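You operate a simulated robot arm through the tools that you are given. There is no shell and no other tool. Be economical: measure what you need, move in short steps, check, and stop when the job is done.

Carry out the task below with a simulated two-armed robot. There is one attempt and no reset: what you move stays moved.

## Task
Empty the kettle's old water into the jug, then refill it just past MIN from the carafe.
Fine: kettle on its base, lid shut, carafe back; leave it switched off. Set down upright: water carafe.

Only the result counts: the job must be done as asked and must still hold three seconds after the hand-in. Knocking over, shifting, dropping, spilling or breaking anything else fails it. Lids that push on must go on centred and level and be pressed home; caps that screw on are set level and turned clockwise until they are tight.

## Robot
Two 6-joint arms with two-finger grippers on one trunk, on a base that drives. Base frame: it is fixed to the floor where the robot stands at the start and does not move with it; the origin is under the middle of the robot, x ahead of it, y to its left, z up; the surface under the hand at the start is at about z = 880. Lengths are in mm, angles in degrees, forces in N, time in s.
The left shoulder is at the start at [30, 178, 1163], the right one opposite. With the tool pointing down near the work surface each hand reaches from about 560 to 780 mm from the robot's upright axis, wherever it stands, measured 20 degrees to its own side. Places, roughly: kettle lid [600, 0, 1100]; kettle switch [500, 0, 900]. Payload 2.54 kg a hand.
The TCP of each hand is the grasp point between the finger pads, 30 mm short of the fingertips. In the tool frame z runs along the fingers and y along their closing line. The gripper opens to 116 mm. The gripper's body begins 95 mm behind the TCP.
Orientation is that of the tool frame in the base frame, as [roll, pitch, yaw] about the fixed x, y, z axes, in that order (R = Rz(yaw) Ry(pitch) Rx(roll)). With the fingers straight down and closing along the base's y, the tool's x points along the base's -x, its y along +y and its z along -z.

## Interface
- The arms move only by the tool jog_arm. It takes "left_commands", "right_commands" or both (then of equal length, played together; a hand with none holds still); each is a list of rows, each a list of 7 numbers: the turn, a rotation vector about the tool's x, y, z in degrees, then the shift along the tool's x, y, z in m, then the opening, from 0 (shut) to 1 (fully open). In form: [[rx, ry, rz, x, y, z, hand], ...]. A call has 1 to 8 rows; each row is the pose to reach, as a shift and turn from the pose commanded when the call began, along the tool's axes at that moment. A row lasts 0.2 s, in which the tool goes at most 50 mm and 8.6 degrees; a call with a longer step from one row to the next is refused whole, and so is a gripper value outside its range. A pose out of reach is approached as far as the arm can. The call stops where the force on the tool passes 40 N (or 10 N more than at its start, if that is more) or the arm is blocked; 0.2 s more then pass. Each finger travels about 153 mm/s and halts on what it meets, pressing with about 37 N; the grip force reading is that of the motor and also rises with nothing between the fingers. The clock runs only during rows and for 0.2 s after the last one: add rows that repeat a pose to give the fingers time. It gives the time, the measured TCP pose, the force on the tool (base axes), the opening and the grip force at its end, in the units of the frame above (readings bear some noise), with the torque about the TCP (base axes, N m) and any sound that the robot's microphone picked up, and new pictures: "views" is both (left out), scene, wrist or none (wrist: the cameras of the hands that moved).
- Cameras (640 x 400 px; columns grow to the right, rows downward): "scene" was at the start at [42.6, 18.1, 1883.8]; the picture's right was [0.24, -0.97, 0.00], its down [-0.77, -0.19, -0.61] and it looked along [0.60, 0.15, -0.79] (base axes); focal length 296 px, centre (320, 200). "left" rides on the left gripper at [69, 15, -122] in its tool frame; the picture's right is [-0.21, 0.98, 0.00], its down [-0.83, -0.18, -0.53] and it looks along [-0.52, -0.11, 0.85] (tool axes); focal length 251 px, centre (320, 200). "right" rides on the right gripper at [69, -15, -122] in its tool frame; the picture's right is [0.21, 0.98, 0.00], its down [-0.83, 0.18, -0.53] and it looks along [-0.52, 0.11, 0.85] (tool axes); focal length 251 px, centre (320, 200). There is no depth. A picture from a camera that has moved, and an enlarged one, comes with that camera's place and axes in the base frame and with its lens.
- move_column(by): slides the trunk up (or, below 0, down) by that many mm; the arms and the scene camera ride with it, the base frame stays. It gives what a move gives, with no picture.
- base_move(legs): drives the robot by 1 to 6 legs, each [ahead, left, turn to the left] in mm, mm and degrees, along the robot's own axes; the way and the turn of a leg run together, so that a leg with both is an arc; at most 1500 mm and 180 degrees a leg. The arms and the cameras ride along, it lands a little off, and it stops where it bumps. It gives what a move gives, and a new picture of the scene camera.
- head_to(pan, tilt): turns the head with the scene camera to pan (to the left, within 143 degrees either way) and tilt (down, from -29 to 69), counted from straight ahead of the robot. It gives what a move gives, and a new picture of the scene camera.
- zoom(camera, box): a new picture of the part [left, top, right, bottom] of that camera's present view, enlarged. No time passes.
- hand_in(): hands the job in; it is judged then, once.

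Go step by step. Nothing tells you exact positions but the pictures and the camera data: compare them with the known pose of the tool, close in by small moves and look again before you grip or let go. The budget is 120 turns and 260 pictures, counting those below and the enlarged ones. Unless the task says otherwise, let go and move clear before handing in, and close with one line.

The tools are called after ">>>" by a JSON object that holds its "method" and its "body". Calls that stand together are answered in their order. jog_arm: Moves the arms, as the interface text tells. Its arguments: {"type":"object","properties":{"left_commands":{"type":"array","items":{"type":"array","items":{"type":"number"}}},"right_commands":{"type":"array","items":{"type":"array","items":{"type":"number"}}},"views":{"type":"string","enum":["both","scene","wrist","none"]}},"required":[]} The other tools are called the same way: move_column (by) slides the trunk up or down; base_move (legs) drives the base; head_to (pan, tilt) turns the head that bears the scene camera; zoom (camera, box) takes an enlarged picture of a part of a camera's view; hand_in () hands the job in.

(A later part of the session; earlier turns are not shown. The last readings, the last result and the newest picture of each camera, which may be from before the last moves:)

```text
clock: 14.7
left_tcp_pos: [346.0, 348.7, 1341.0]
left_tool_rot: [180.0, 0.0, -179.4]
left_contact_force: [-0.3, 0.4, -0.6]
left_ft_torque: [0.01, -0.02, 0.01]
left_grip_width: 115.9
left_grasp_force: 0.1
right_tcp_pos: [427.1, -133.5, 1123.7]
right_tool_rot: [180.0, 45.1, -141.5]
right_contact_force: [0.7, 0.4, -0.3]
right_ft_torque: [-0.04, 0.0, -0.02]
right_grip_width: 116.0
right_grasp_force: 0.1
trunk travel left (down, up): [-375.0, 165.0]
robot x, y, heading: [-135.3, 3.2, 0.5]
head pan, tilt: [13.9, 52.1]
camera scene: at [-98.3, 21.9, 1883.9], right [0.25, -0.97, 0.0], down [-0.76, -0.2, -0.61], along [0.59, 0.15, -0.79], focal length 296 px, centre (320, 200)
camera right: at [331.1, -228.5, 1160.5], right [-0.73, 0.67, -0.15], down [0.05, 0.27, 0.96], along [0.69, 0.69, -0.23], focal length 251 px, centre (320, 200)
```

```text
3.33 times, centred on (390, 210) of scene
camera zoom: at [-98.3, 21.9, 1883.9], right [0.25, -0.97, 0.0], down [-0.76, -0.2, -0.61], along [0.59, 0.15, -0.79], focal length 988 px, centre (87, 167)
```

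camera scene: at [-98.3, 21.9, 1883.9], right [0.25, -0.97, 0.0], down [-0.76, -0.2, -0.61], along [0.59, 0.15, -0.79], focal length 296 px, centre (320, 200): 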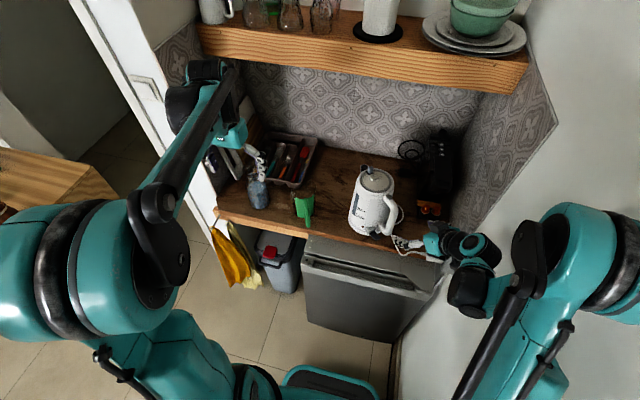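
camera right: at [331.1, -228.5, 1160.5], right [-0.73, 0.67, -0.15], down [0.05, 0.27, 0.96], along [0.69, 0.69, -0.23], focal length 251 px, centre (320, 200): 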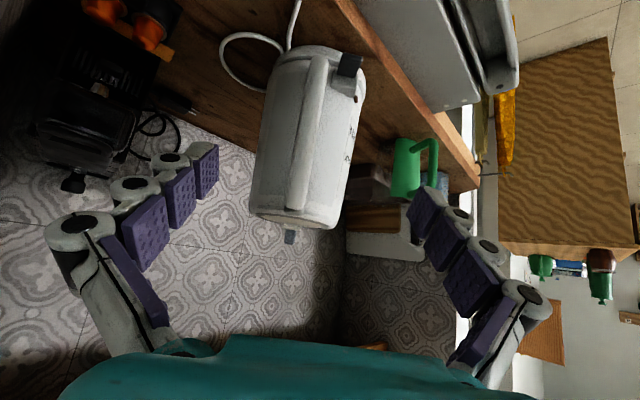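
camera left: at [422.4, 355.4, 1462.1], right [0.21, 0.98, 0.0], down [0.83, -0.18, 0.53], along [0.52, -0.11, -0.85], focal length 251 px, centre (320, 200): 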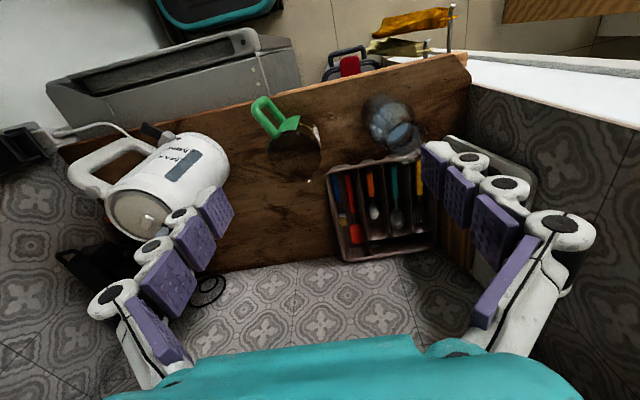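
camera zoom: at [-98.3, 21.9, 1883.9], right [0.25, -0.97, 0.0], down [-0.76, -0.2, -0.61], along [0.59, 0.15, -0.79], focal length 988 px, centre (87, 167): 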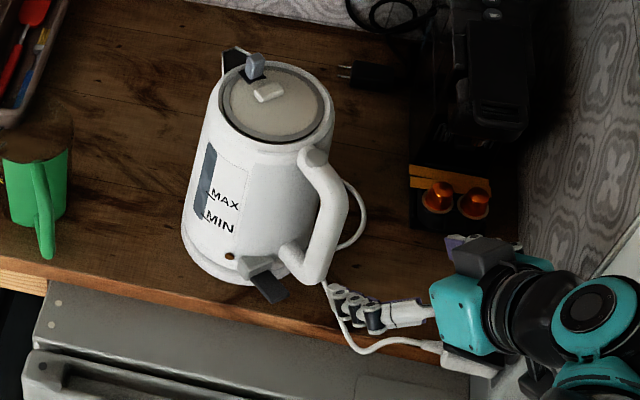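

The retreat went fine and the kettle is upright, though perhaps slightly off its pin. I'll check the seating.

>>> {"method": "zoom", "body": {"camera": "right", "box": [220, 20, 400, 250]}}

>>> {"method": "zoom", "body": {"camera": "scene", "box": [335, 160, 415, 250]}}

```text
1.74 times, centred on (310, 135) of right
camera zoom: at [331.1, -228.5, 1160.5], right [-0.73, 0.67, -0.15], down [0.05, 0.27, 0.96], along [0.69, 0.69, -0.23], focal length 437 px, centre (337, 313)
```

zoom: 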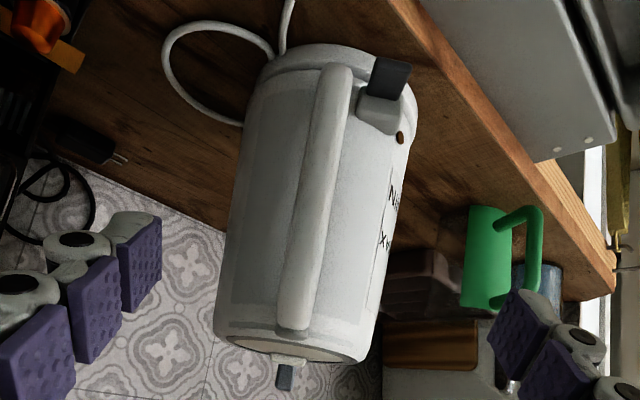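

```text
4.44 times, centred on (375, 205) of scene
camera zoom: at [-98.3, 21.9, 1883.9], right [0.25, -0.97, 0.0], down [-0.76, -0.2, -0.61], along [0.59, 0.15, -0.79], focal length 1317 px, centre (76, 178)
```

zoom: 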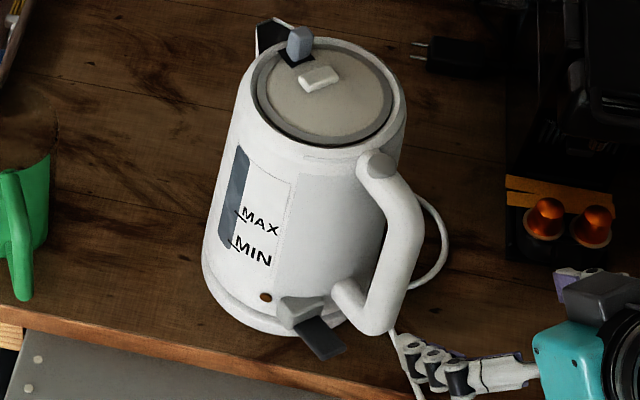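

The kettle looks seated. The arm is folded with a high elbow, so I'll lower the trunk to let the hand go flatter, raising the right hand first to compensate.

>>> {"method": "jog_arm", "body": {"right_commands": [[0, 0, 0, -0.028, 0, -0.028, 1], [0, 0, 0, -0.056, 0, -0.056, 1], [0, 0, 0, -0.085, 0, -0.085, 1]], "views": "none"}}

>>> {"method": "move_column", "body": {"by": -125}}

>>> {"method": "jog_arm", "body": {"right_commands": [[0, 0, 0, -0.028, 0, -0.028, 1], [0, 0, 0, -0.056, 0, -0.056, 1], [0, 0, 0, -0.085, 0, -0.085, 1]], "views": "none"}}

>>> {"method": "move_column", "body": {"by": -115}}

>>> {"method": "jog_arm", "body": {"right_commands": [[0, -5, 0, 0, 0, 0, 1], [0, -10, 0, 0, 0, 0, 1], [0, -15, 0, 0, 0, 0, 1], [0, -20, 0, 0, 0, 0, 1]], "views": "both"}}

```text
clock: 15.5
left_tcp_pos: [346.9, 347.1, 1341.1]
left_tool_rot: [-179.9, -0.1, -179.5]
left_contact_force: [0.1, -0.2, -0.2]
left_ft_torque: [0.0, -0.04, 0.0]
left_grip_width: 115.9
left_grasp_force: 0.1
right_tcp_pos: [427.9, -132.2, 1240.6]
right_tool_rot: [179.9, 45.1, -141.5]
right_contact_force: [0.7, 0.3, -0.2]
right_ft_torque: [-0.01, -0.03, -0.01]
right_grip_width: 115.7
right_grasp_force: 0.1
trunk travel left (down, up): [-375.0, 165.0]
robot x, y, heading: [-138.6, 7.6, 0.4]
head pan, tilt: [13.9, 52.1]
```

```text
clock: 17.0
left_tcp_pos: [347.4, 347.2, 1216.6]
left_tool_rot: [-179.9, 0.0, -179.5]
left_contact_force: [0.8, 0.0, 0.8]
left_ft_torque: [0.01, -0.02, 0.03]
left_grip_width: 116.2
left_grasp_force: 0.0
right_tcp_pos: [429.3, -132.9, 1113.2]
right_tool_rot: [-180.0, 45.1, -141.4]
right_contact_force: [0.6, 0.3, 0.1]
right_ft_torque: [-0.01, 0.02, 0.0]
right_grip_width: 116.3
right_grasp_force: 0.1
trunk travel left (down, up): [-250.0, 290.0]
robot x, y, heading: [-140.8, 6.3, 0.5]
head pan, tilt: [13.9, 52.1]
```

```text
clock: 17.8
left_tcp_pos: [345.5, 348.4, 1216.3]
left_tool_rot: [179.9, -0.1, -179.5]
left_contact_force: [-0.9, -0.4, 0.0]
left_ft_torque: [0.0, -0.02, -0.01]
left_grip_width: 115.9
left_grasp_force: 0.0
right_tcp_pos: [431.2, -131.6, 1235.6]
right_tool_rot: [-180.0, 45.0, -141.5]
right_contact_force: [-0.3, -0.6, 0.8]
right_ft_torque: [-0.02, -0.01, -0.02]
right_grip_width: 116.0
right_grasp_force: 0.0
trunk travel left (down, up): [-250.0, 290.0]
robot x, y, heading: [-138.0, 0.9, 0.4]
head pan, tilt: [13.9, 52.1]
```

```text
clock: 19.3
left_tcp_pos: [348.3, 347.3, 1101.1]
left_tool_rot: [180.0, 0.1, -179.5]
left_contact_force: [-0.6, -0.5, 0.1]
left_ft_torque: [0.01, 0.0, -0.01]
left_grip_width: 116.1
left_grasp_force: 0.1
right_tcp_pos: [431.5, -130.9, 1117.5]
right_tool_rot: [-179.9, 45.1, -141.5]
right_contact_force: [-0.6, 0.1, -0.4]
right_ft_torque: [-0.01, -0.01, 0.04]
right_grip_width: 116.0
right_grasp_force: 0.1
trunk travel left (down, up): [-135.0, 405.0]
robot x, y, heading: [-136.8, 3.4, 0.5]
head pan, tilt: [13.9, 52.1]
```

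```text
clock: 20.3
left_tcp_pos: [348.8, 348.0, 1102.0]
left_tool_rot: [-180.0, 0.0, -179.5]
left_contact_force: [0.1, -0.3, -0.3]
left_ft_torque: [0.0, 0.02, 0.01]
left_grip_width: 116.2
left_grasp_force: 0.1
right_tcp_pos: [431.7, -130.9, 1118.4]
right_tool_rot: [-179.9, 65.1, -141.6]
right_contact_force: [0.0, -0.1, -0.5]
right_ft_torque: [-0.01, 0.02, 0.0]
right_grip_width: 116.1
right_grasp_force: 0.0
trunk travel left (down, up): [-135.0, 405.0]
robot x, y, heading: [-139.6, 2.5, 0.5]
head pan, tilt: [13.9, 52.1]
camera scene: at [-96.1, 21.7, 1643.8], right [0.25, -0.97, 0.0], down [-0.76, -0.2, -0.61], along [0.59, 0.15, -0.79], focal length 296 px, centre (320, 200)
camera right: at [332.4, -230.2, 1106.7], right [-0.68, 0.71, -0.2], down [-0.22, 0.06, 0.97], along [0.7, 0.7, 0.12], focal length 251 px, centre (320, 200)
```

scene: 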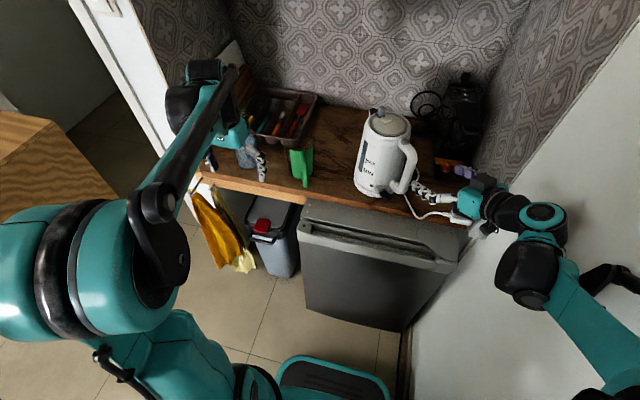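
right: 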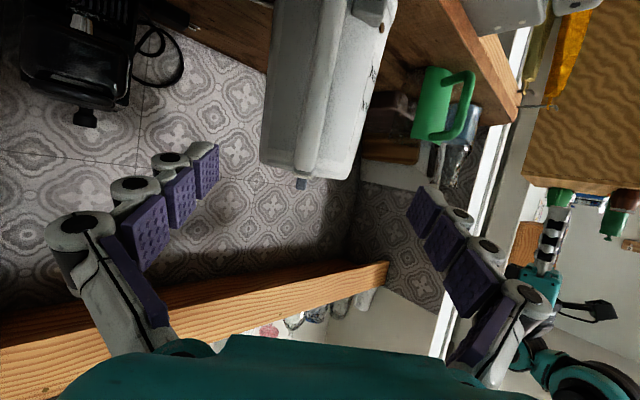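

Lowering the trunk worked and the flatter pitch is reachable. I'll re-measure the kettle and handle.

>>> {"method": "zoom", "body": {"camera": "scene", "box": [335, 90, 455, 220]}}

>>> {"method": "zoom", "body": {"camera": "right", "box": [220, 0, 420, 200]}}

```text
3.08 times, centred on (395, 155) of scene
camera zoom: at [-96.1, 21.7, 1643.8], right [0.25, -0.97, 0.0], down [-0.76, -0.2, -0.61], along [0.59, 0.15, -0.79], focal length 912 px, centre (89, 338)
```

zoom: 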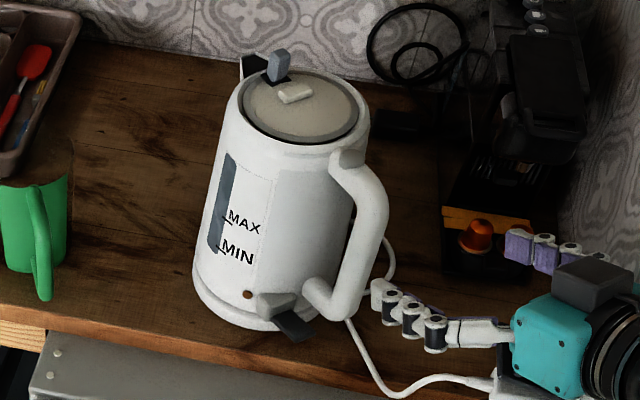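

```text
2.00 times, centred on (320, 100) of right
camera zoom: at [332.4, -230.2, 1106.7], right [-0.68, 0.71, -0.2], down [-0.22, 0.06, 0.97], along [0.7, 0.7, 0.12], focal length 503 px, centre (320, 400)
```

zoom: 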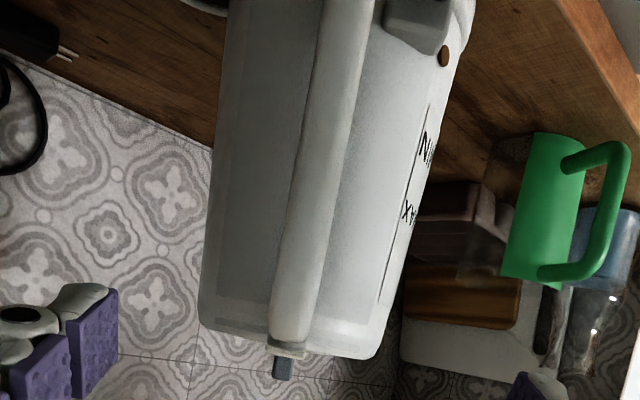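

The handle bar is now around (510,−79) and the kettle axis near (616,−2). I'll go to a 15°-down pregrasp 120 mm short of the bar.

>>> {"method": "jog_arm", "body": {"right_commands": [[0, -3, 0, 0.023, -0.0025, 0.0075, 1], [0, -6, 0, 0.046, -0.005, 0.015, 1], [0, -10, 0, 0.069, -0.0074, 0.023, 1]], "views": "both"}}

```text
clock: 21.1
left_tcp_pos: [348.0, 350.8, 1100.5]
left_tool_rot: [-179.9, 0.0, -179.6]
left_contact_force: [-0.1, -0.4, -0.2]
left_ft_torque: [0.0, 0.0, 0.03]
left_grip_width: 115.9
left_grasp_force: 0.1
right_tcp_pos: [433.1, -140.1, 1047.1]
right_tool_rot: [-179.6, 75.0, -141.0]
right_contact_force: [-0.3, -0.6, -0.3]
right_ft_torque: [-0.02, -0.03, 0.04]
right_grip_width: 116.0
right_grasp_force: 0.1
trunk travel left (down, up): [-135.0, 405.0]
robot x, y, heading: [-138.3, 4.6, 0.5]
head pan, tilt: [13.9, 52.1]
camera scene: at [-95.8, 25.8, 1643.9], right [0.25, -0.97, 0.0], down [-0.76, -0.2, -0.61], along [0.59, 0.15, -0.79], focal length 296 px, centre (320, 200)
camera right: at [336.5, -236.1, 1011.4], right [-0.65, 0.73, -0.21], down [-0.35, -0.05, 0.94], along [0.67, 0.68, 0.28], focal length 251 px, centre (320, 200)
```

scene: 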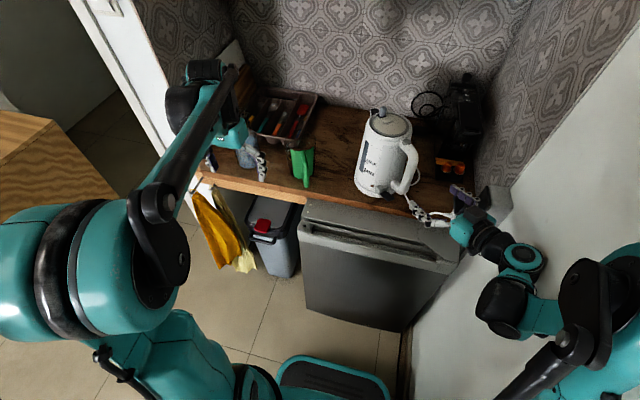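
right: 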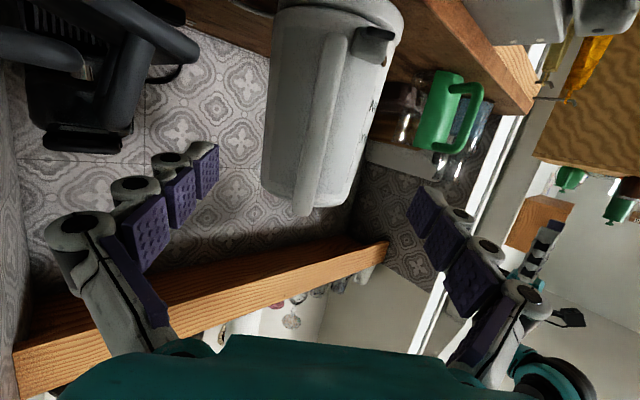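

The bar is centred laterally. I'll advance 115 mm along the tool.

>>> {"method": "jog_arm", "body": {"right_commands": [[0, 0, 0, 0, 0, 0.03, 1], [0, 0, 0, 0, 0, 0.06, 1], [0, 0, 0, 0, 0, 0.085, 1], [0, 0, 0, 0, 0, 0.105, 1], [0, 0, 0, 0, 0, 0.115, 1]], "views": "wrist"}}

>>> {"method": "zoom", "body": {"camera": "scene", "box": [335, 90, 455, 220]}}

```text
clock: 22.3
left_tcp_pos: [347.9, 347.8, 1100.7]
left_tool_rot: [-180.0, 0.0, -179.5]
left_contact_force: [-1.0, 0.2, 0.0]
left_ft_torque: [0.01, 0.03, -0.02]
left_grip_width: 115.9
left_grasp_force: 0.1
right_tcp_pos: [517.3, -73.6, 1016.5]
right_tool_rot: [179.9, 75.1, -141.5]
right_contact_force: [0.3, -0.2, 0.4]
right_ft_torque: [-0.03, -0.01, 0.02]
right_grip_width: 116.0
right_grasp_force: 0.1
trunk travel left (down, up): [-135.0, 405.0]
robot x, y, heading: [-138.9, 6.4, 0.4]
head pan, tilt: [13.9, 52.1]
camera right: at [419.9, -169.5, 980.3], right [-0.65, 0.73, -0.21], down [-0.35, -0.05, 0.94], along [0.67, 0.68, 0.29], focal length 251 px, centre (320, 200)
```

right: 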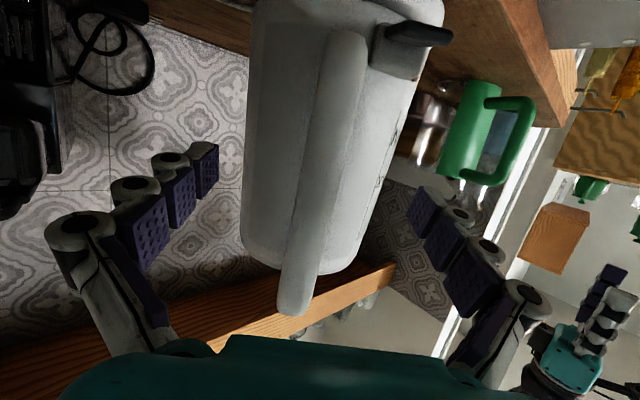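

```text
3.08 times, centred on (395, 155) of scene
camera zoom: at [-96.2, 22.1, 1643.8], right [0.25, -0.97, 0.0], down [-0.76, -0.2, -0.61], along [0.59, 0.15, -0.79], focal length 912 px, centre (89, 338)
```

zoom: 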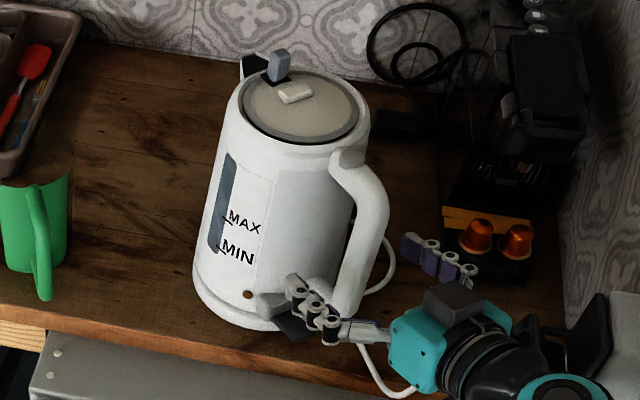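

Clear of the switch paddle (about 90 mm below). I'll close the gripper.

>>> {"method": "jog_arm", "body": {"right_commands": [[0, 0, 0, 0, 0, 0, 0.6], [0, 0, 0, 0, 0, 0, 0.3], [0, 0, 0, 0, 0, 0, 0.0], [0, 0, 0, 0, 0, 0, 0.0], [0, 0, 0, 0, 0, 0, 0.0]], "views": "wrist"}}

>>> {"method": "zoom", "body": {"camera": "scene", "box": [335, 90, 455, 220]}}

```text
clock: 23.5
left_tcp_pos: [347.7, 348.1, 1099.8]
left_tool_rot: [179.9, 0.0, -179.6]
left_contact_force: [-0.6, 0.3, -0.2]
left_ft_torque: [-0.02, -0.04, 0.03]
left_grip_width: 115.9
left_grasp_force: 0.1
right_tcp_pos: [516.3, -74.3, 1015.8]
right_tool_rot: [-179.9, 75.1, -141.5]
right_contact_force: [0.4, -0.3, 0.9]
right_ft_torque: [0.11, -0.16, 0.03]
right_grip_width: 20.3
right_grasp_force: 37.2
trunk travel left (down, up): [-135.0, 405.0]
robot x, y, heading: [-139.7, 4.4, 0.4]
head pan, tilt: [13.9, 52.1]
camera right: at [419.7, -169.9, 980.3], right [-0.65, 0.73, -0.21], down [-0.35, -0.05, 0.94], along [0.67, 0.68, 0.29], focal length 251 px, centre (320, 200)
```

right: 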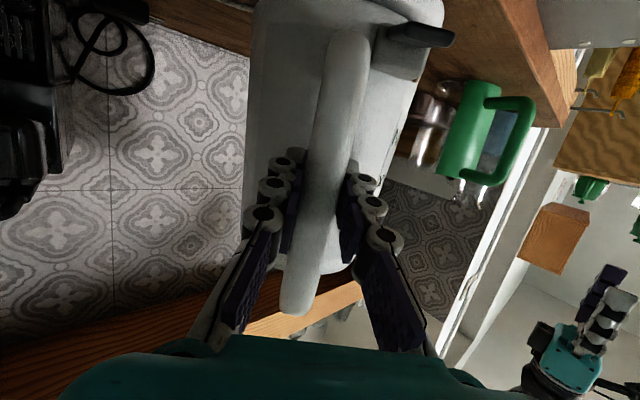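

```text
3.08 times, centred on (395, 155) of scene
camera zoom: at [-96.4, 21.9, 1643.8], right [0.25, -0.97, 0.0], down [-0.76, -0.2, -0.61], along [0.59, 0.15, -0.79], focal length 912 px, centre (89, 338)
```

zoom: 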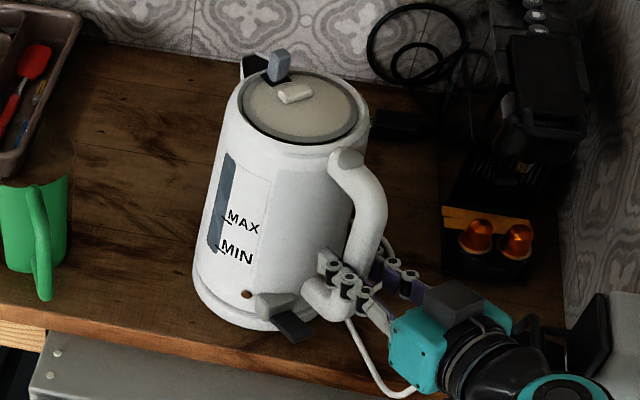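

Gripped at 20 mm. I'll lift with the trunk by 130 mm and check.

>>> {"method": "move_column", "body": {"by": 130}}

>>> {"method": "zoom", "body": {"camera": "scene", "box": [335, 90, 455, 220]}}

>>> {"method": "zoom", "body": {"camera": "right", "box": [0, 0, 640, 400]}}

```text
clock: 25.0
left_tcp_pos: [348.8, 347.9, 1229.5]
left_tool_rot: [-180.0, -0.1, -179.4]
left_contact_force: [0.4, 0.0, 0.0]
left_ft_torque: [0.02, 0.03, -0.04]
left_grip_width: 116.0
left_grasp_force: 0.0
right_tcp_pos: [516.9, -74.3, 1145.9]
right_tool_rot: [-180.0, 75.0, -141.6]
right_contact_force: [0.9, 0.9, -7.3]
right_ft_torque: [-0.52, 0.62, 0.0]
right_grip_width: 20.1
right_grasp_force: 37.0
trunk travel left (down, up): [-265.0, 275.0]
robot x, y, heading: [-136.4, 3.4, 0.7]
head pan, tilt: [13.9, 52.1]
```

```text
3.08 times, centred on (395, 155) of scene
camera zoom: at [-95.0, 22.0, 1773.6], right [0.25, -0.97, 0.0], down [-0.77, -0.2, -0.61], along [0.59, 0.15, -0.79], focal length 912 px, centre (89, 338)
```

zoom: 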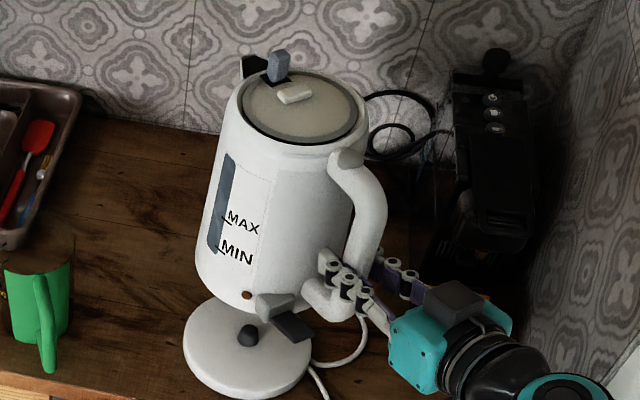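

```text
1.00 times, centred on (320, 200) of right (not enlarged: the box is as wide or as high as the picture)
camera zoom: at [420.4, -169.8, 1109.6], right [-0.65, 0.73, -0.21], down [-0.35, -0.05, 0.94], along [0.67, 0.68, 0.28], focal length 251 px, centre (320, 200)
```

zoom: 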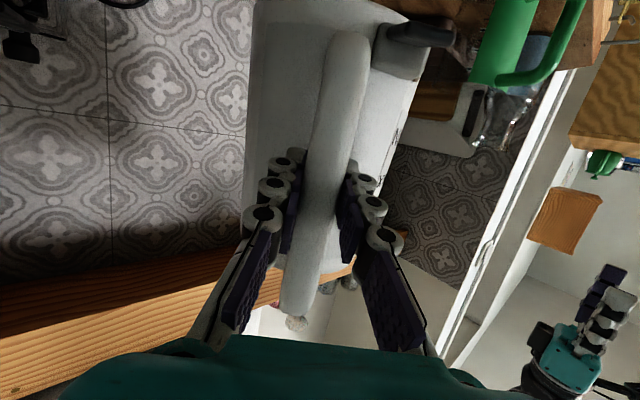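

The kettle is rigid in the grip and the base pin is at about (606,3). I'll check the water window.

>>> {"method": "zoom", "body": {"camera": "scene", "box": [368, 130, 402, 190]}}

>>> {"method": "zoom", "body": {"camera": "scene", "box": [370, 95, 415, 150]}}

>>> {"method": "zoom", "body": {"camera": "left", "box": [0, 0, 640, 400]}}

```text
6.67 times, centred on (385, 160) of scene
camera zoom: at [-95.0, 22.0, 1773.6], right [0.25, -0.97, 0.0], down [-0.77, -0.2, -0.61], along [0.59, 0.15, -0.79], focal length 1976 px, centre (-113, 467)
```

zoom: 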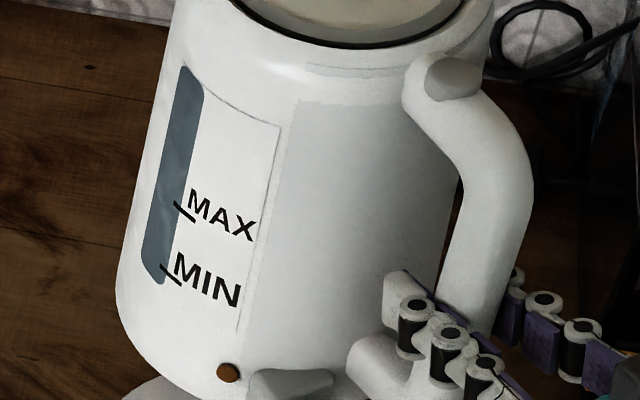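

```text
7.27 times, centred on (392, 122) of scene
camera zoom: at [-95.0, 22.0, 1773.6], right [0.25, -0.97, 0.0], down [-0.77, -0.2, -0.61], along [0.59, 0.15, -0.79], focal length 2156 px, centre (-207, 764)
```

zoom: 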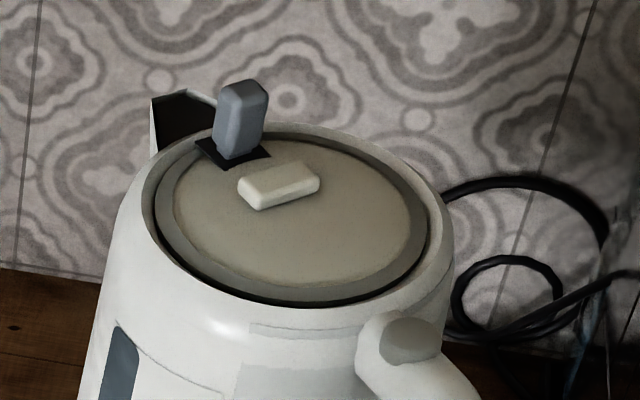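

```text
1.00 times, centred on (320, 200) of left (not enlarged: the box is as wide or as high as the picture)
camera zoom: at [279.9, 362.1, 1352.4], right [0.21, 0.98, 0.0], down [0.83, -0.17, 0.53], along [0.52, -0.11, -0.85], focal length 251 px, centre (320, 200)
```

zoom: 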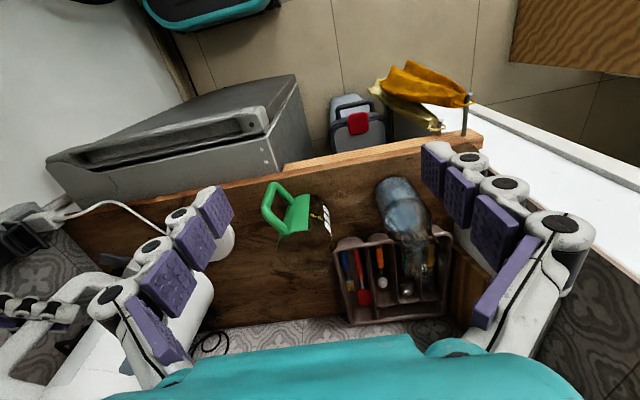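

The window doesn't show a readable level, so I'll simply pour everything out. First I'll pull the kettle back, raise the trunk, and shift the base left and forward toward the jug.

>>> {"method": "jog_arm", "body": {"right_commands": [[0, 0, 0, 0, 0, -0.022, 0], [0, 0, 0, 0, 0, -0.044, 0], [0, 0, 0, 0, 0, -0.066, 0], [0, 0, 0, 0, 0, -0.085, 0]], "views": "none"}}

>>> {"method": "move_column", "body": {"by": 90}}

>>> {"method": "base_move", "body": {"legs": [[15, 0, 0], [0, 160, 0]]}}

```text
clock: 26.0
left_tcp_pos: [347.9, 347.6, 1230.3]
left_tool_rot: [180.0, -0.1, -179.4]
left_contact_force: [-0.7, -0.5, -0.8]
left_ft_torque: [-0.01, -0.02, -0.01]
left_grip_width: 115.9
left_grasp_force: 0.0
right_tcp_pos: [453.9, -123.3, 1165.6]
right_tool_rot: [180.0, 75.1, -141.5]
right_contact_force: [-0.3, 0.6, -7.1]
right_ft_torque: [-0.55, 0.62, 0.0]
right_grip_width: 20.3
right_grasp_force: 37.2
trunk travel left (down, up): [-265.0, 275.0]
robot x, y, heading: [-142.0, 0.8, 0.6]
head pan, tilt: [13.9, 52.1]
```

```text
clock: 27.3
left_tcp_pos: [348.3, 347.4, 1321.0]
left_tool_rot: [180.0, -0.1, -179.4]
left_contact_force: [-0.2, 0.1, 0.3]
left_ft_torque: [-0.04, 0.01, -0.01]
left_grip_width: 115.7
left_grasp_force: 0.0
right_tcp_pos: [454.7, -123.7, 1254.8]
right_tool_rot: [179.9, 75.0, -141.7]
right_contact_force: [0.4, -0.1, -8.7]
right_ft_torque: [-0.51, 0.59, 0.03]
right_grip_width: 20.4
right_grasp_force: 36.5
trunk travel left (down, up): [-355.0, 185.0]
robot x, y, heading: [-138.2, 5.8, 0.2]
head pan, tilt: [13.9, 52.1]
```

```text
clock: 29.1
left_tcp_pos: [360.1, 505.5, 1321.4]
left_tool_rot: [180.0, 0.0, -179.5]
left_contact_force: [0.1, -0.4, -0.3]
left_ft_torque: [-0.01, 0.0, 0.01]
left_grip_width: 116.1
left_grasp_force: 0.1
right_tcp_pos: [467.1, 36.7, 1254.6]
right_tool_rot: [-180.0, 75.0, -141.4]
right_contact_force: [0.1, -0.7, -6.8]
right_ft_torque: [-0.52, 0.59, -0.02]
right_grip_width: 20.1
right_grasp_force: 36.7
trunk travel left (down, up): [-355.0, 185.0]
robot x, y, heading: [-123.8, 162.1, 0.2]
head pan, tilt: [13.9, 52.1]
camera scene: at [-82.3, 179.4, 1863.8], right [0.25, -0.97, 0.0], down [-0.76, -0.2, -0.61], along [0.59, 0.15, -0.79], focal length 296 px, centre (320, 200)
```

scene: 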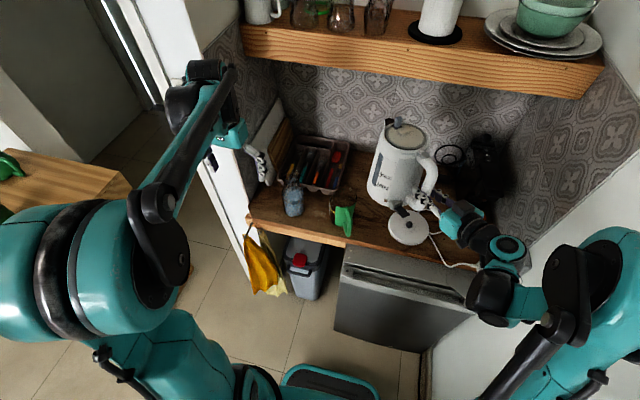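

Base moved well. I'll re-measure the jug from this new viewpoint.

>>> {"method": "zoom", "body": {"camera": "scene", "box": [250, 120, 390, 250]}}

>>> {"method": "zoom", "body": {"camera": "left", "box": [0, 0, 640, 400]}}

```text
3.08 times, centred on (320, 185) of scene
camera zoom: at [-82.3, 179.4, 1863.8], right [0.25, -0.97, 0.0], down [-0.76, -0.2, -0.61], along [0.59, 0.15, -0.79], focal length 912 px, centre (320, 246)
```

zoom: 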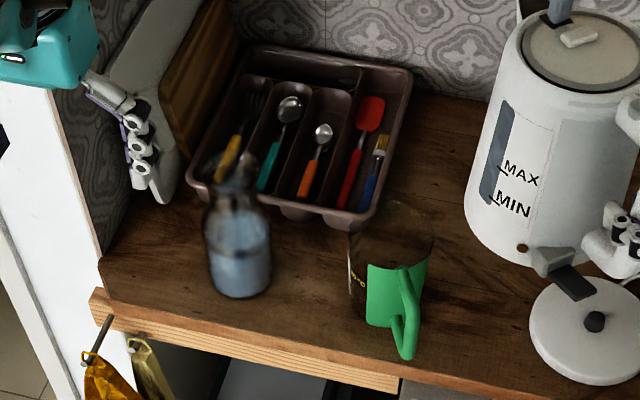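

```text
1.00 times, centred on (320, 200) of left (not enlarged: the box is as wide or as high as the picture)
camera zoom: at [292.2, 520.4, 1442.9], right [0.2, 0.98, 0.0], down [0.83, -0.17, 0.53], along [0.52, -0.11, -0.85], focal length 251 px, centre (320, 200)
```

zoom: 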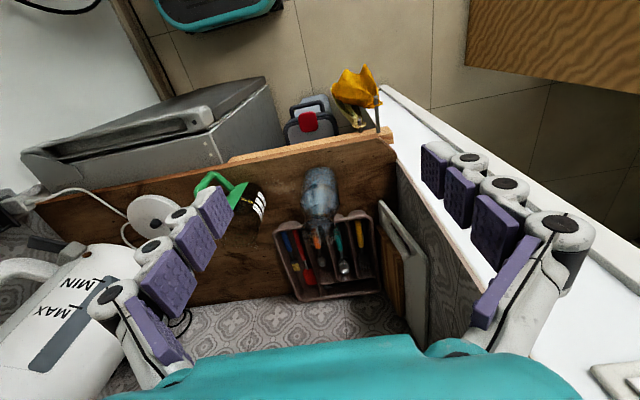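

The jug rim is near (597,263,1005). I'll bring the left hand inward to keep it off the left wall, then drive 100 forward and 190 left so the kettle is beside the jug.

>>> {"method": "jog_arm", "body": {"left_commands": [[0, 0, 0, 0, -0.045, 0, 1], [0, 0, 0, 0, -0.09, 0, 1], [0, 0, 0, 0, -0.135, 0, 1], [0, 0, 0, 0, -0.18, 0, 1]], "views": "none"}}

>>> {"method": "base_move", "body": {"legs": [[0, 190, 0], [100, 0, 0]]}}

```text
clock: 30.1
left_tcp_pos: [362.1, 323.0, 1316.7]
left_tool_rot: [179.9, -0.1, -179.3]
left_contact_force: [0.9, -0.5, 0.1]
left_ft_torque: [0.06, 0.0, -0.02]
left_grip_width: 115.8
left_grasp_force: 0.0
right_tcp_pos: [469.8, 34.0, 1255.1]
right_tool_rot: [179.6, 75.1, -141.6]
right_contact_force: [-0.4, -0.4, -7.0]
right_ft_torque: [-0.54, 0.6, 0.02]
right_grip_width: 20.0
right_grasp_force: 38.2
trunk travel left (down, up): [-355.0, 185.0]
robot x, y, heading: [-125.9, 158.2, 0.6]
head pan, tilt: [13.9, 52.1]
```

```text
clock: 32.4
left_tcp_pos: [461.7, 519.0, 1317.1]
left_tool_rot: [-180.0, -0.1, -179.4]
left_contact_force: [-0.1, 0.3, 0.1]
left_ft_torque: [0.01, 0.02, 0.0]
left_grip_width: 116.1
left_grasp_force: 0.0
right_tcp_pos: [567.3, 229.2, 1254.6]
right_tool_rot: [179.9, 75.1, -141.5]
right_contact_force: [0.9, -0.7, -7.4]
right_ft_torque: [-0.49, 0.58, 0.0]
right_grip_width: 20.1
right_grasp_force: 37.2
trunk travel left (down, up): [-355.0, 185.0]
robot x, y, heading: [-23.4, 354.8, 0.8]
head pan, tilt: [13.9, 52.1]
camera scene: at [18.7, 374.1, 1863.8], right [0.25, -0.97, 0.0], down [-0.76, -0.2, -0.61], along [0.59, 0.15, -0.79], focal length 296 px, centre (320, 200)
```

scene: 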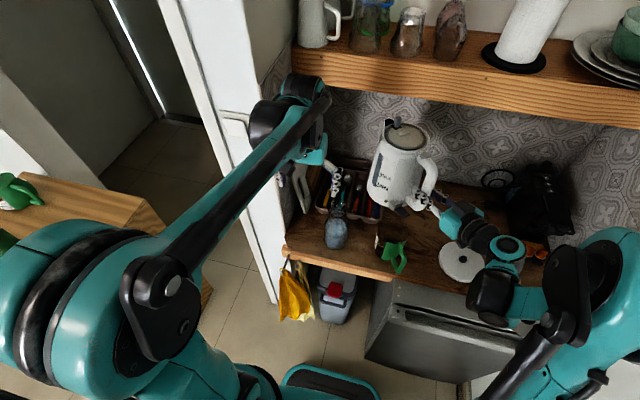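

The kettle is near the jug but too far forward. I'll back the base 50 mm, then tilt to 60° while bringing the spout over the jug centre, before any water should flow.

>>> {"method": "base_move", "body": {"legs": [[-50, 0, 0]]}}

>>> {"method": "jog_arm", "body": {"right_commands": [[0, 7.5, 0, 0.0077, -0.0028, -0.0095, 0], [0, 15, 0, 0.0155, -0.0056, -0.019, 0], [0, 22.5, 0, 0.0232, -0.0084, -0.0285, 0], [0, 30, 0, 0.0309, -0.0112, -0.038, 0], [0, 37.5, 0, 0.0386, -0.0139, -0.0474, 0], [0, 45, 0, 0.0464, -0.0167, -0.0569, 0]], "views": "both"}}

>>> {"method": "zoom", "body": {"camera": "scene", "box": [300, 100, 500, 300]}}

```text
clock: 33.3
left_tcp_pos: [413.7, 518.1, 1316.9]
left_tool_rot: [-180.0, -0.1, -179.5]
left_contact_force: [-0.2, 0.5, -0.2]
left_ft_torque: [0.0, -0.01, 0.02]
left_grip_width: 115.5
left_grasp_force: 0.0
right_tcp_pos: [519.5, 228.5, 1255.0]
right_tool_rot: [180.0, 75.0, -141.5]
right_contact_force: [-0.8, 0.5, -6.8]
right_ft_torque: [-0.5, 0.63, 0.01]
right_grip_width: 20.1
right_grasp_force: 37.2
trunk travel left (down, up): [-355.0, 185.0]
robot x, y, heading: [-69.5, 354.4, 0.5]
head pan, tilt: [13.9, 52.1]
camera scene: at [-30.2, 373.3, 1863.8], right [0.25, -0.97, 0.0], down [-0.76, -0.2, -0.61], along [0.59, 0.15, -0.79], focal length 296 px, centre (320, 200)
```

scene: 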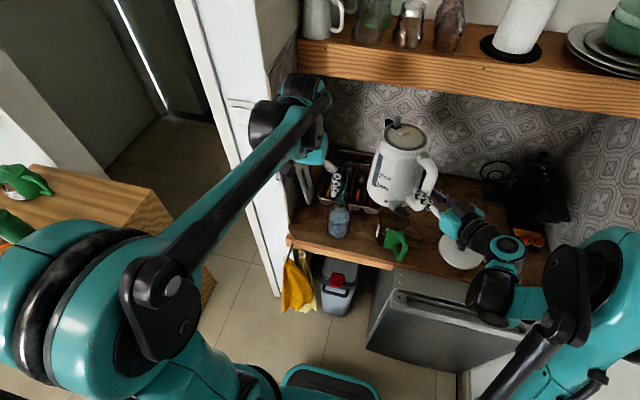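

```text
clock: 34.7
left_tcp_pos: [414.7, 517.7, 1316.9]
left_tool_rot: [-179.9, -0.1, -179.5]
left_contact_force: [0.5, 0.6, -0.3]
left_ft_torque: [0.01, 0.03, 0.03]
left_grip_width: 116.0
left_grasp_force: 0.1
right_tcp_pos: [477.7, 171.7, 1223.0]
right_tool_rot: [-180.0, 29.9, -141.5]
right_contact_force: [0.0, -0.7, -6.4]
right_ft_torque: [-0.25, 0.26, 0.02]
right_grip_width: 20.3
right_grasp_force: 37.0
trunk travel left (down, up): [-355.0, 185.0]
robot x, y, heading: [-73.0, 351.8, 0.5]
head pan, tilt: [13.9, 52.1]
camera scene: at [-29.8, 373.3, 1863.8], right [0.25, -0.97, 0.0], down [-0.77, -0.2, -0.61], along [0.59, 0.15, -0.79], focal length 296 px, centre (320, 200)
camera right: at [392.1, 85.5, 1295.0], right [-0.75, 0.65, -0.11], down [0.24, 0.42, 0.87], along [0.61, 0.63, -0.47], focal length 251 px, centre (320, 200)
```

scene: 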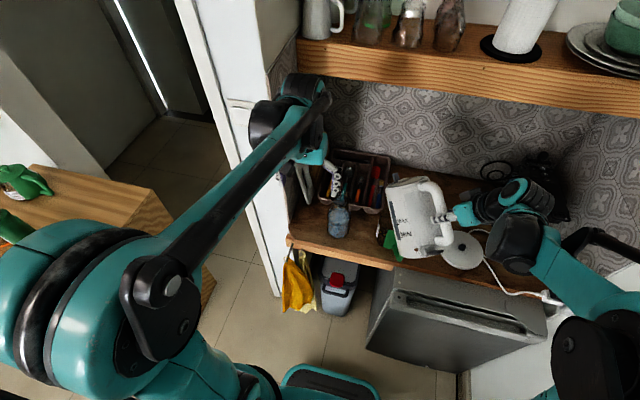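
right: 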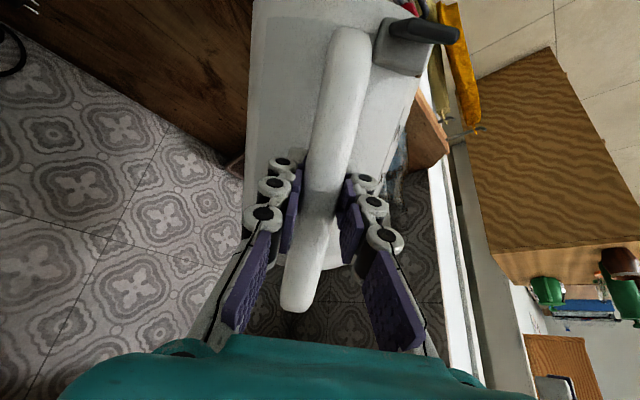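

```text
2.00 times, centred on (400, 200) of scene
camera zoom: at [-29.8, 373.3, 1863.8], right [0.25, -0.97, 0.0], down [-0.77, -0.2, -0.61], along [0.59, 0.15, -0.79], focal length 593 px, centre (160, 200)
```

zoom: 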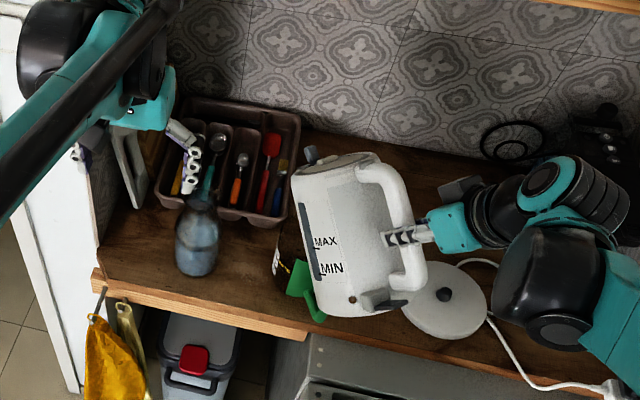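

At 45° tilt, nothing is flowing yet. I'll go to 60° with the spout over the jug and look from the left-hand camera too.

>>> {"method": "jog_arm", "body": {"right_commands": [[0, 7.5, 0, 0.0145, -0.001, 0.002, 0], [0, 15, 0, 0.029, -0.002, 0.004, 0]], "views": "wrist"}}

>>> {"method": "zoom", "body": {"camera": "scene", "box": [340, 150, 480, 280]}}

>>> {"method": "zoom", "body": {"camera": "left", "box": [60, 100, 380, 300]}}

```text
clock: 35.3
left_tcp_pos: [413.6, 517.2, 1316.7]
left_tool_rot: [-179.9, -0.1, -179.5]
left_contact_force: [-0.1, 0.4, -0.2]
left_ft_torque: [0.0, 0.0, -0.02]
left_grip_width: 116.1
left_grasp_force: 0.1
right_tcp_pos: [461.8, 155.7, 1204.7]
right_tool_rot: [-180.0, 14.8, -141.4]
right_contact_force: [0.6, -0.3, -7.7]
right_ft_torque: [-0.12, 0.12, -0.01]
right_grip_width: 20.2
right_grasp_force: 36.6
trunk travel left (down, up): [-355.0, 185.0]
robot x, y, heading: [-71.9, 354.5, 0.5]
head pan, tilt: [13.9, 52.1]
camera right: at [394.2, 82.8, 1306.0], right [-0.77, 0.64, -0.05], down [0.4, 0.55, 0.73], along [0.49, 0.54, -0.68], focal length 251 px, centre (320, 200)
```

right: 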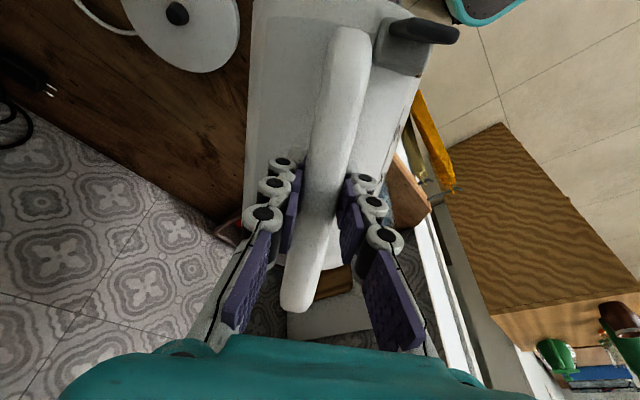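

```text
3.08 times, centred on (410, 215) of scene
camera zoom: at [-29.7, 373.2, 1863.8], right [0.25, -0.97, 0.0], down [-0.77, -0.2, -0.61], along [0.59, 0.15, -0.79], focal length 912 px, centre (43, 154)
```

zoom: 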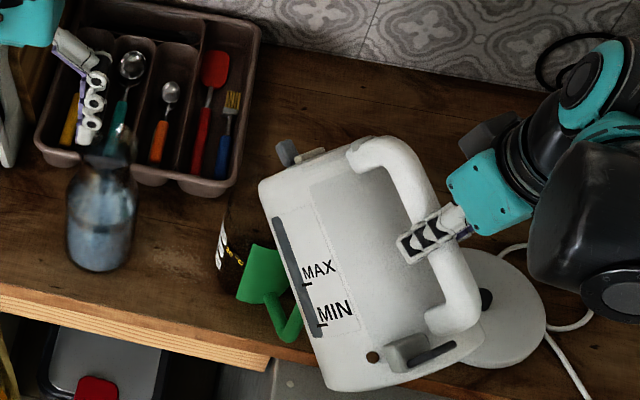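

```text
2.00 times, centred on (220, 200) of left
camera zoom: at [344.9, 532.3, 1438.8], right [0.21, 0.98, 0.0], down [0.83, -0.17, 0.53], along [0.52, -0.11, -0.85], focal length 503 px, centre (520, 200)
```

zoom: 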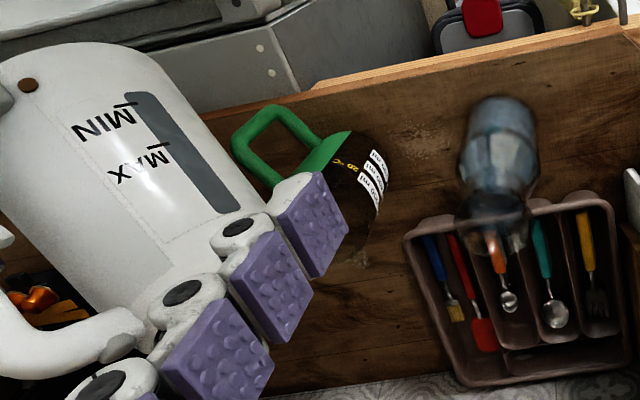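

The left finger hides the spout in its camera. I'll close the left gripper to open up the view.

>>> {"method": "jog_arm", "body": {"left_commands": [[0, 0, 0, 0, 0, 0, 0.5], [0, 0, 0, 0, 0, 0, 0.0], [0, 0, 0, 0, 0, 0, 0.0]], "views": "none"}}

>>> {"method": "zoom", "body": {"camera": "left", "box": [60, 100, 380, 300]}}

```text
clock: 36.1
left_tcp_pos: [411.7, 519.1, 1316.1]
left_tool_rot: [180.0, 0.0, -179.5]
left_contact_force: [-0.3, 0.2, -0.1]
left_ft_torque: [0.0, -0.01, 0.01]
left_grip_width: 0.0
left_grasp_force: 28.5
right_tcp_pos: [460.0, 156.3, 1206.3]
right_tool_rot: [180.0, 14.9, -141.5]
right_contact_force: [0.0, 0.4, -6.2]
right_ft_torque: [-0.11, 0.13, 0.01]
right_grip_width: 20.6
right_grasp_force: 37.3
trunk travel left (down, up): [-355.0, 185.0]
robot x, y, heading: [-73.2, 354.8, 0.7]
head pan, tilt: [13.9, 52.1]
```

```text
2.00 times, centred on (220, 200) of left
camera zoom: at [344.0, 532.3, 1439.0], right [0.21, 0.98, 0.0], down [0.83, -0.17, 0.53], along [0.52, -0.11, -0.85], focal length 503 px, centre (520, 200)
```

zoom: 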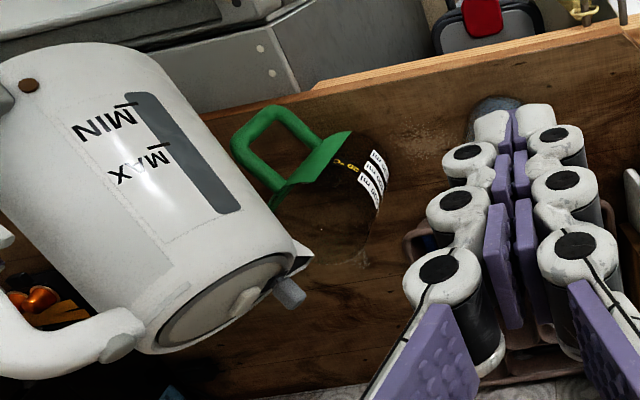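

The spout is right over the jug centre in the left-hand view, matching my prediction within about 5 mm. I'll keep tilting slowly about the spout tip to 75°.

>>> {"method": "jog_arm", "body": {"right_commands": [[0, 3.75, 0, -0.0107, 0, -0.0085, 0], [0, 7.5, 0, -0.021, 0, -0.0162, 0], [0, 11.25, 0, -0.0324, 0, -0.023, 0], [0, 15, 0, -0.044, 0, -0.029, 0], [0, 15, 0, -0.044, 0, -0.029, 0]], "views": "none"}}

>>> {"method": "zoom", "body": {"camera": "left", "box": [60, 100, 380, 300]}}

```text
clock: 37.3
left_tcp_pos: [412.3, 516.8, 1317.1]
left_tool_rot: [-179.9, 0.0, -179.4]
left_contact_force: [0.0, -0.4, 0.0]
left_ft_torque: [-0.01, 0.01, 0.03]
left_grip_width: 0.2
left_grasp_force: 28.6
right_tcp_pos: [488.7, 177.8, 1247.5]
right_tool_rot: [180.0, 0.1, -141.5]
right_contact_force: [-0.4, 0.1, -5.2]
right_ft_torque: [0.0, -0.01, 0.0]
right_grip_width: 20.3
right_grasp_force: 36.8
trunk travel left (down, up): [-355.0, 185.0]
robot x, y, heading: [-76.7, 358.5, 0.4]
head pan, tilt: [13.9, 52.1]
```

```text
2.00 times, centred on (220, 200) of left
camera zoom: at [343.5, 531.8, 1439.3], right [0.21, 0.98, 0.0], down [0.83, -0.17, 0.53], along [0.52, -0.11, -0.85], focal length 503 px, centre (520, 200)
```

zoom: 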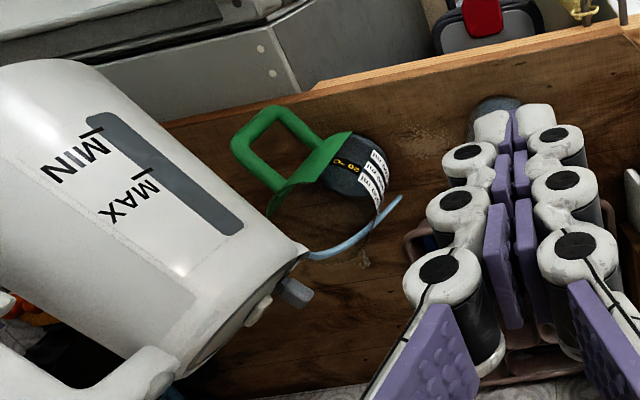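

Water is flowing (about 0.2 kg gone), but the stream arcs far out. I need to check whether it lands inside the jug.

>>> {"method": "zoom", "body": {"camera": "left", "box": [180, 140, 290, 250]}}

>>> {"method": "zoom", "body": {"camera": "scene", "box": [340, 150, 460, 260]}}

```text
3.64 times, centred on (235, 195) of left
camera zoom: at [343.5, 531.8, 1439.3], right [0.21, 0.98, 0.0], down [0.83, -0.17, 0.53], along [0.52, -0.11, -0.85], focal length 914 px, centre (629, 218)
```

zoom: 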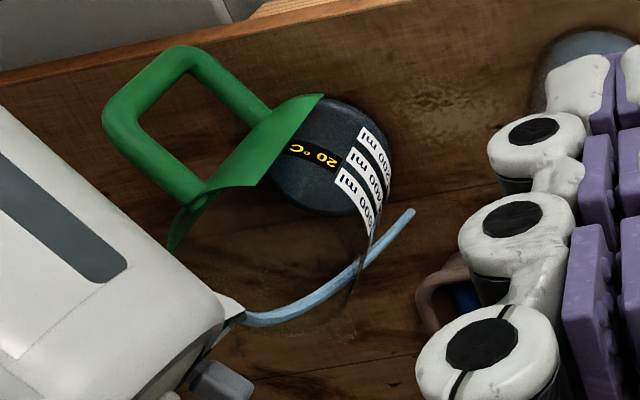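

```text
3.64 times, centred on (400, 205) of scene
camera zoom: at [-31.5, 372.6, 1863.8], right [0.25, -0.97, 0.0], down [-0.76, -0.2, -0.61], along [0.59, 0.15, -0.79], focal length 1078 px, centre (29, 182)
```

zoom: 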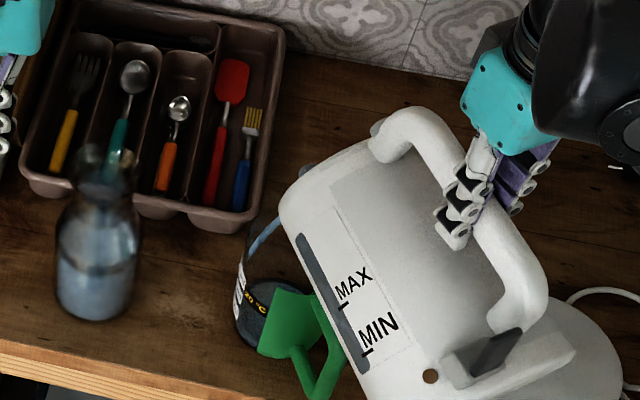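

>>> {"method": "zoom", "body": {"camera": "scene", "box": [378, 195, 418, 225]}}

>>> {"method": "zoom", "body": {"camera": "left", "box": [205, 165, 260, 205]}}

```text
13.33 times, centred on (398, 210) of scene
camera zoom: at [-31.5, 372.6, 1863.8], right [0.25, -0.97, 0.0], down [-0.76, -0.2, -0.61], along [0.59, 0.15, -0.79], focal length 3952 px, centre (-720, 67)
```

zoom: 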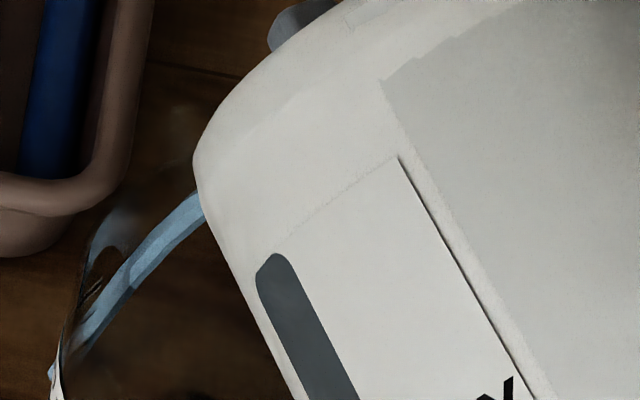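

```text
10.00 times, centred on (232, 185) of left
camera zoom: at [343.5, 531.8, 1439.3], right [0.21, 0.98, 0.0], down [0.83, -0.17, 0.53], along [0.52, -0.11, -0.85], focal length 2514 px, centre (1195, 350)
```

zoom: 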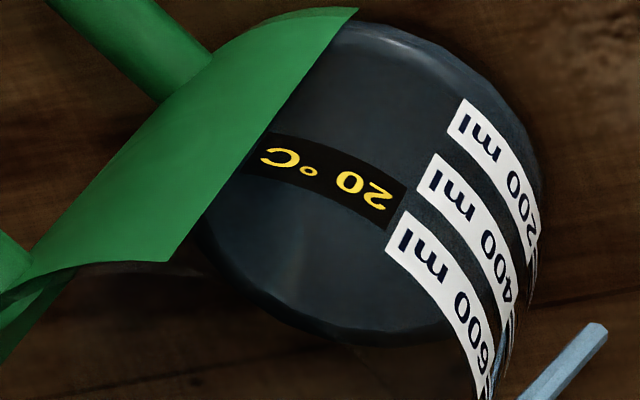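

The stream crosses the rim plane inside but heads toward the far wall. I'll pull the kettle back 25 mm and lower it a little, keeping the tilt.

>>> {"method": "jog_arm", "body": {"right_commands": [[0, 0, 0, 0.025, 0, 0.01, 0]], "views": "none"}}

>>> {"method": "zoom", "body": {"camera": "left", "box": [180, 140, 290, 250]}}

```text
clock: 37.7
left_tcp_pos: [411.2, 516.4, 1317.4]
left_tool_rot: [179.9, 0.0, -179.5]
left_contact_force: [-0.1, -1.2, 0.5]
left_ft_torque: [0.03, -0.03, -0.01]
left_grip_width: 0.3
left_grasp_force: 28.6
right_tcp_pos: [463.6, 161.5, 1238.6]
right_tool_rot: [-179.9, 0.1, -141.5]
right_contact_force: [-0.2, -0.6, -6.8]
right_ft_torque: [0.0, -0.04, 0.01]
right_grip_width: 20.2
right_grasp_force: 36.6
trunk travel left (down, up): [-355.0, 185.0]
robot x, y, heading: [-73.2, 356.2, 0.6]
head pan, tilt: [13.9, 52.1]
```

```text
3.64 times, centred on (235, 195) of left
camera zoom: at [342.3, 531.2, 1439.7], right [0.21, 0.98, 0.0], down [0.83, -0.17, 0.53], along [0.52, -0.11, -0.85], focal length 914 px, centre (629, 218)
```

zoom: 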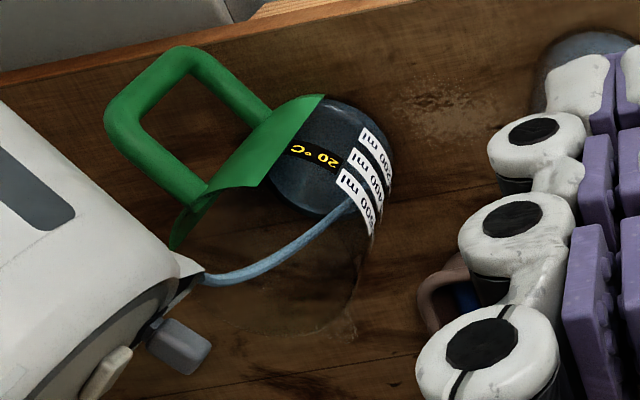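

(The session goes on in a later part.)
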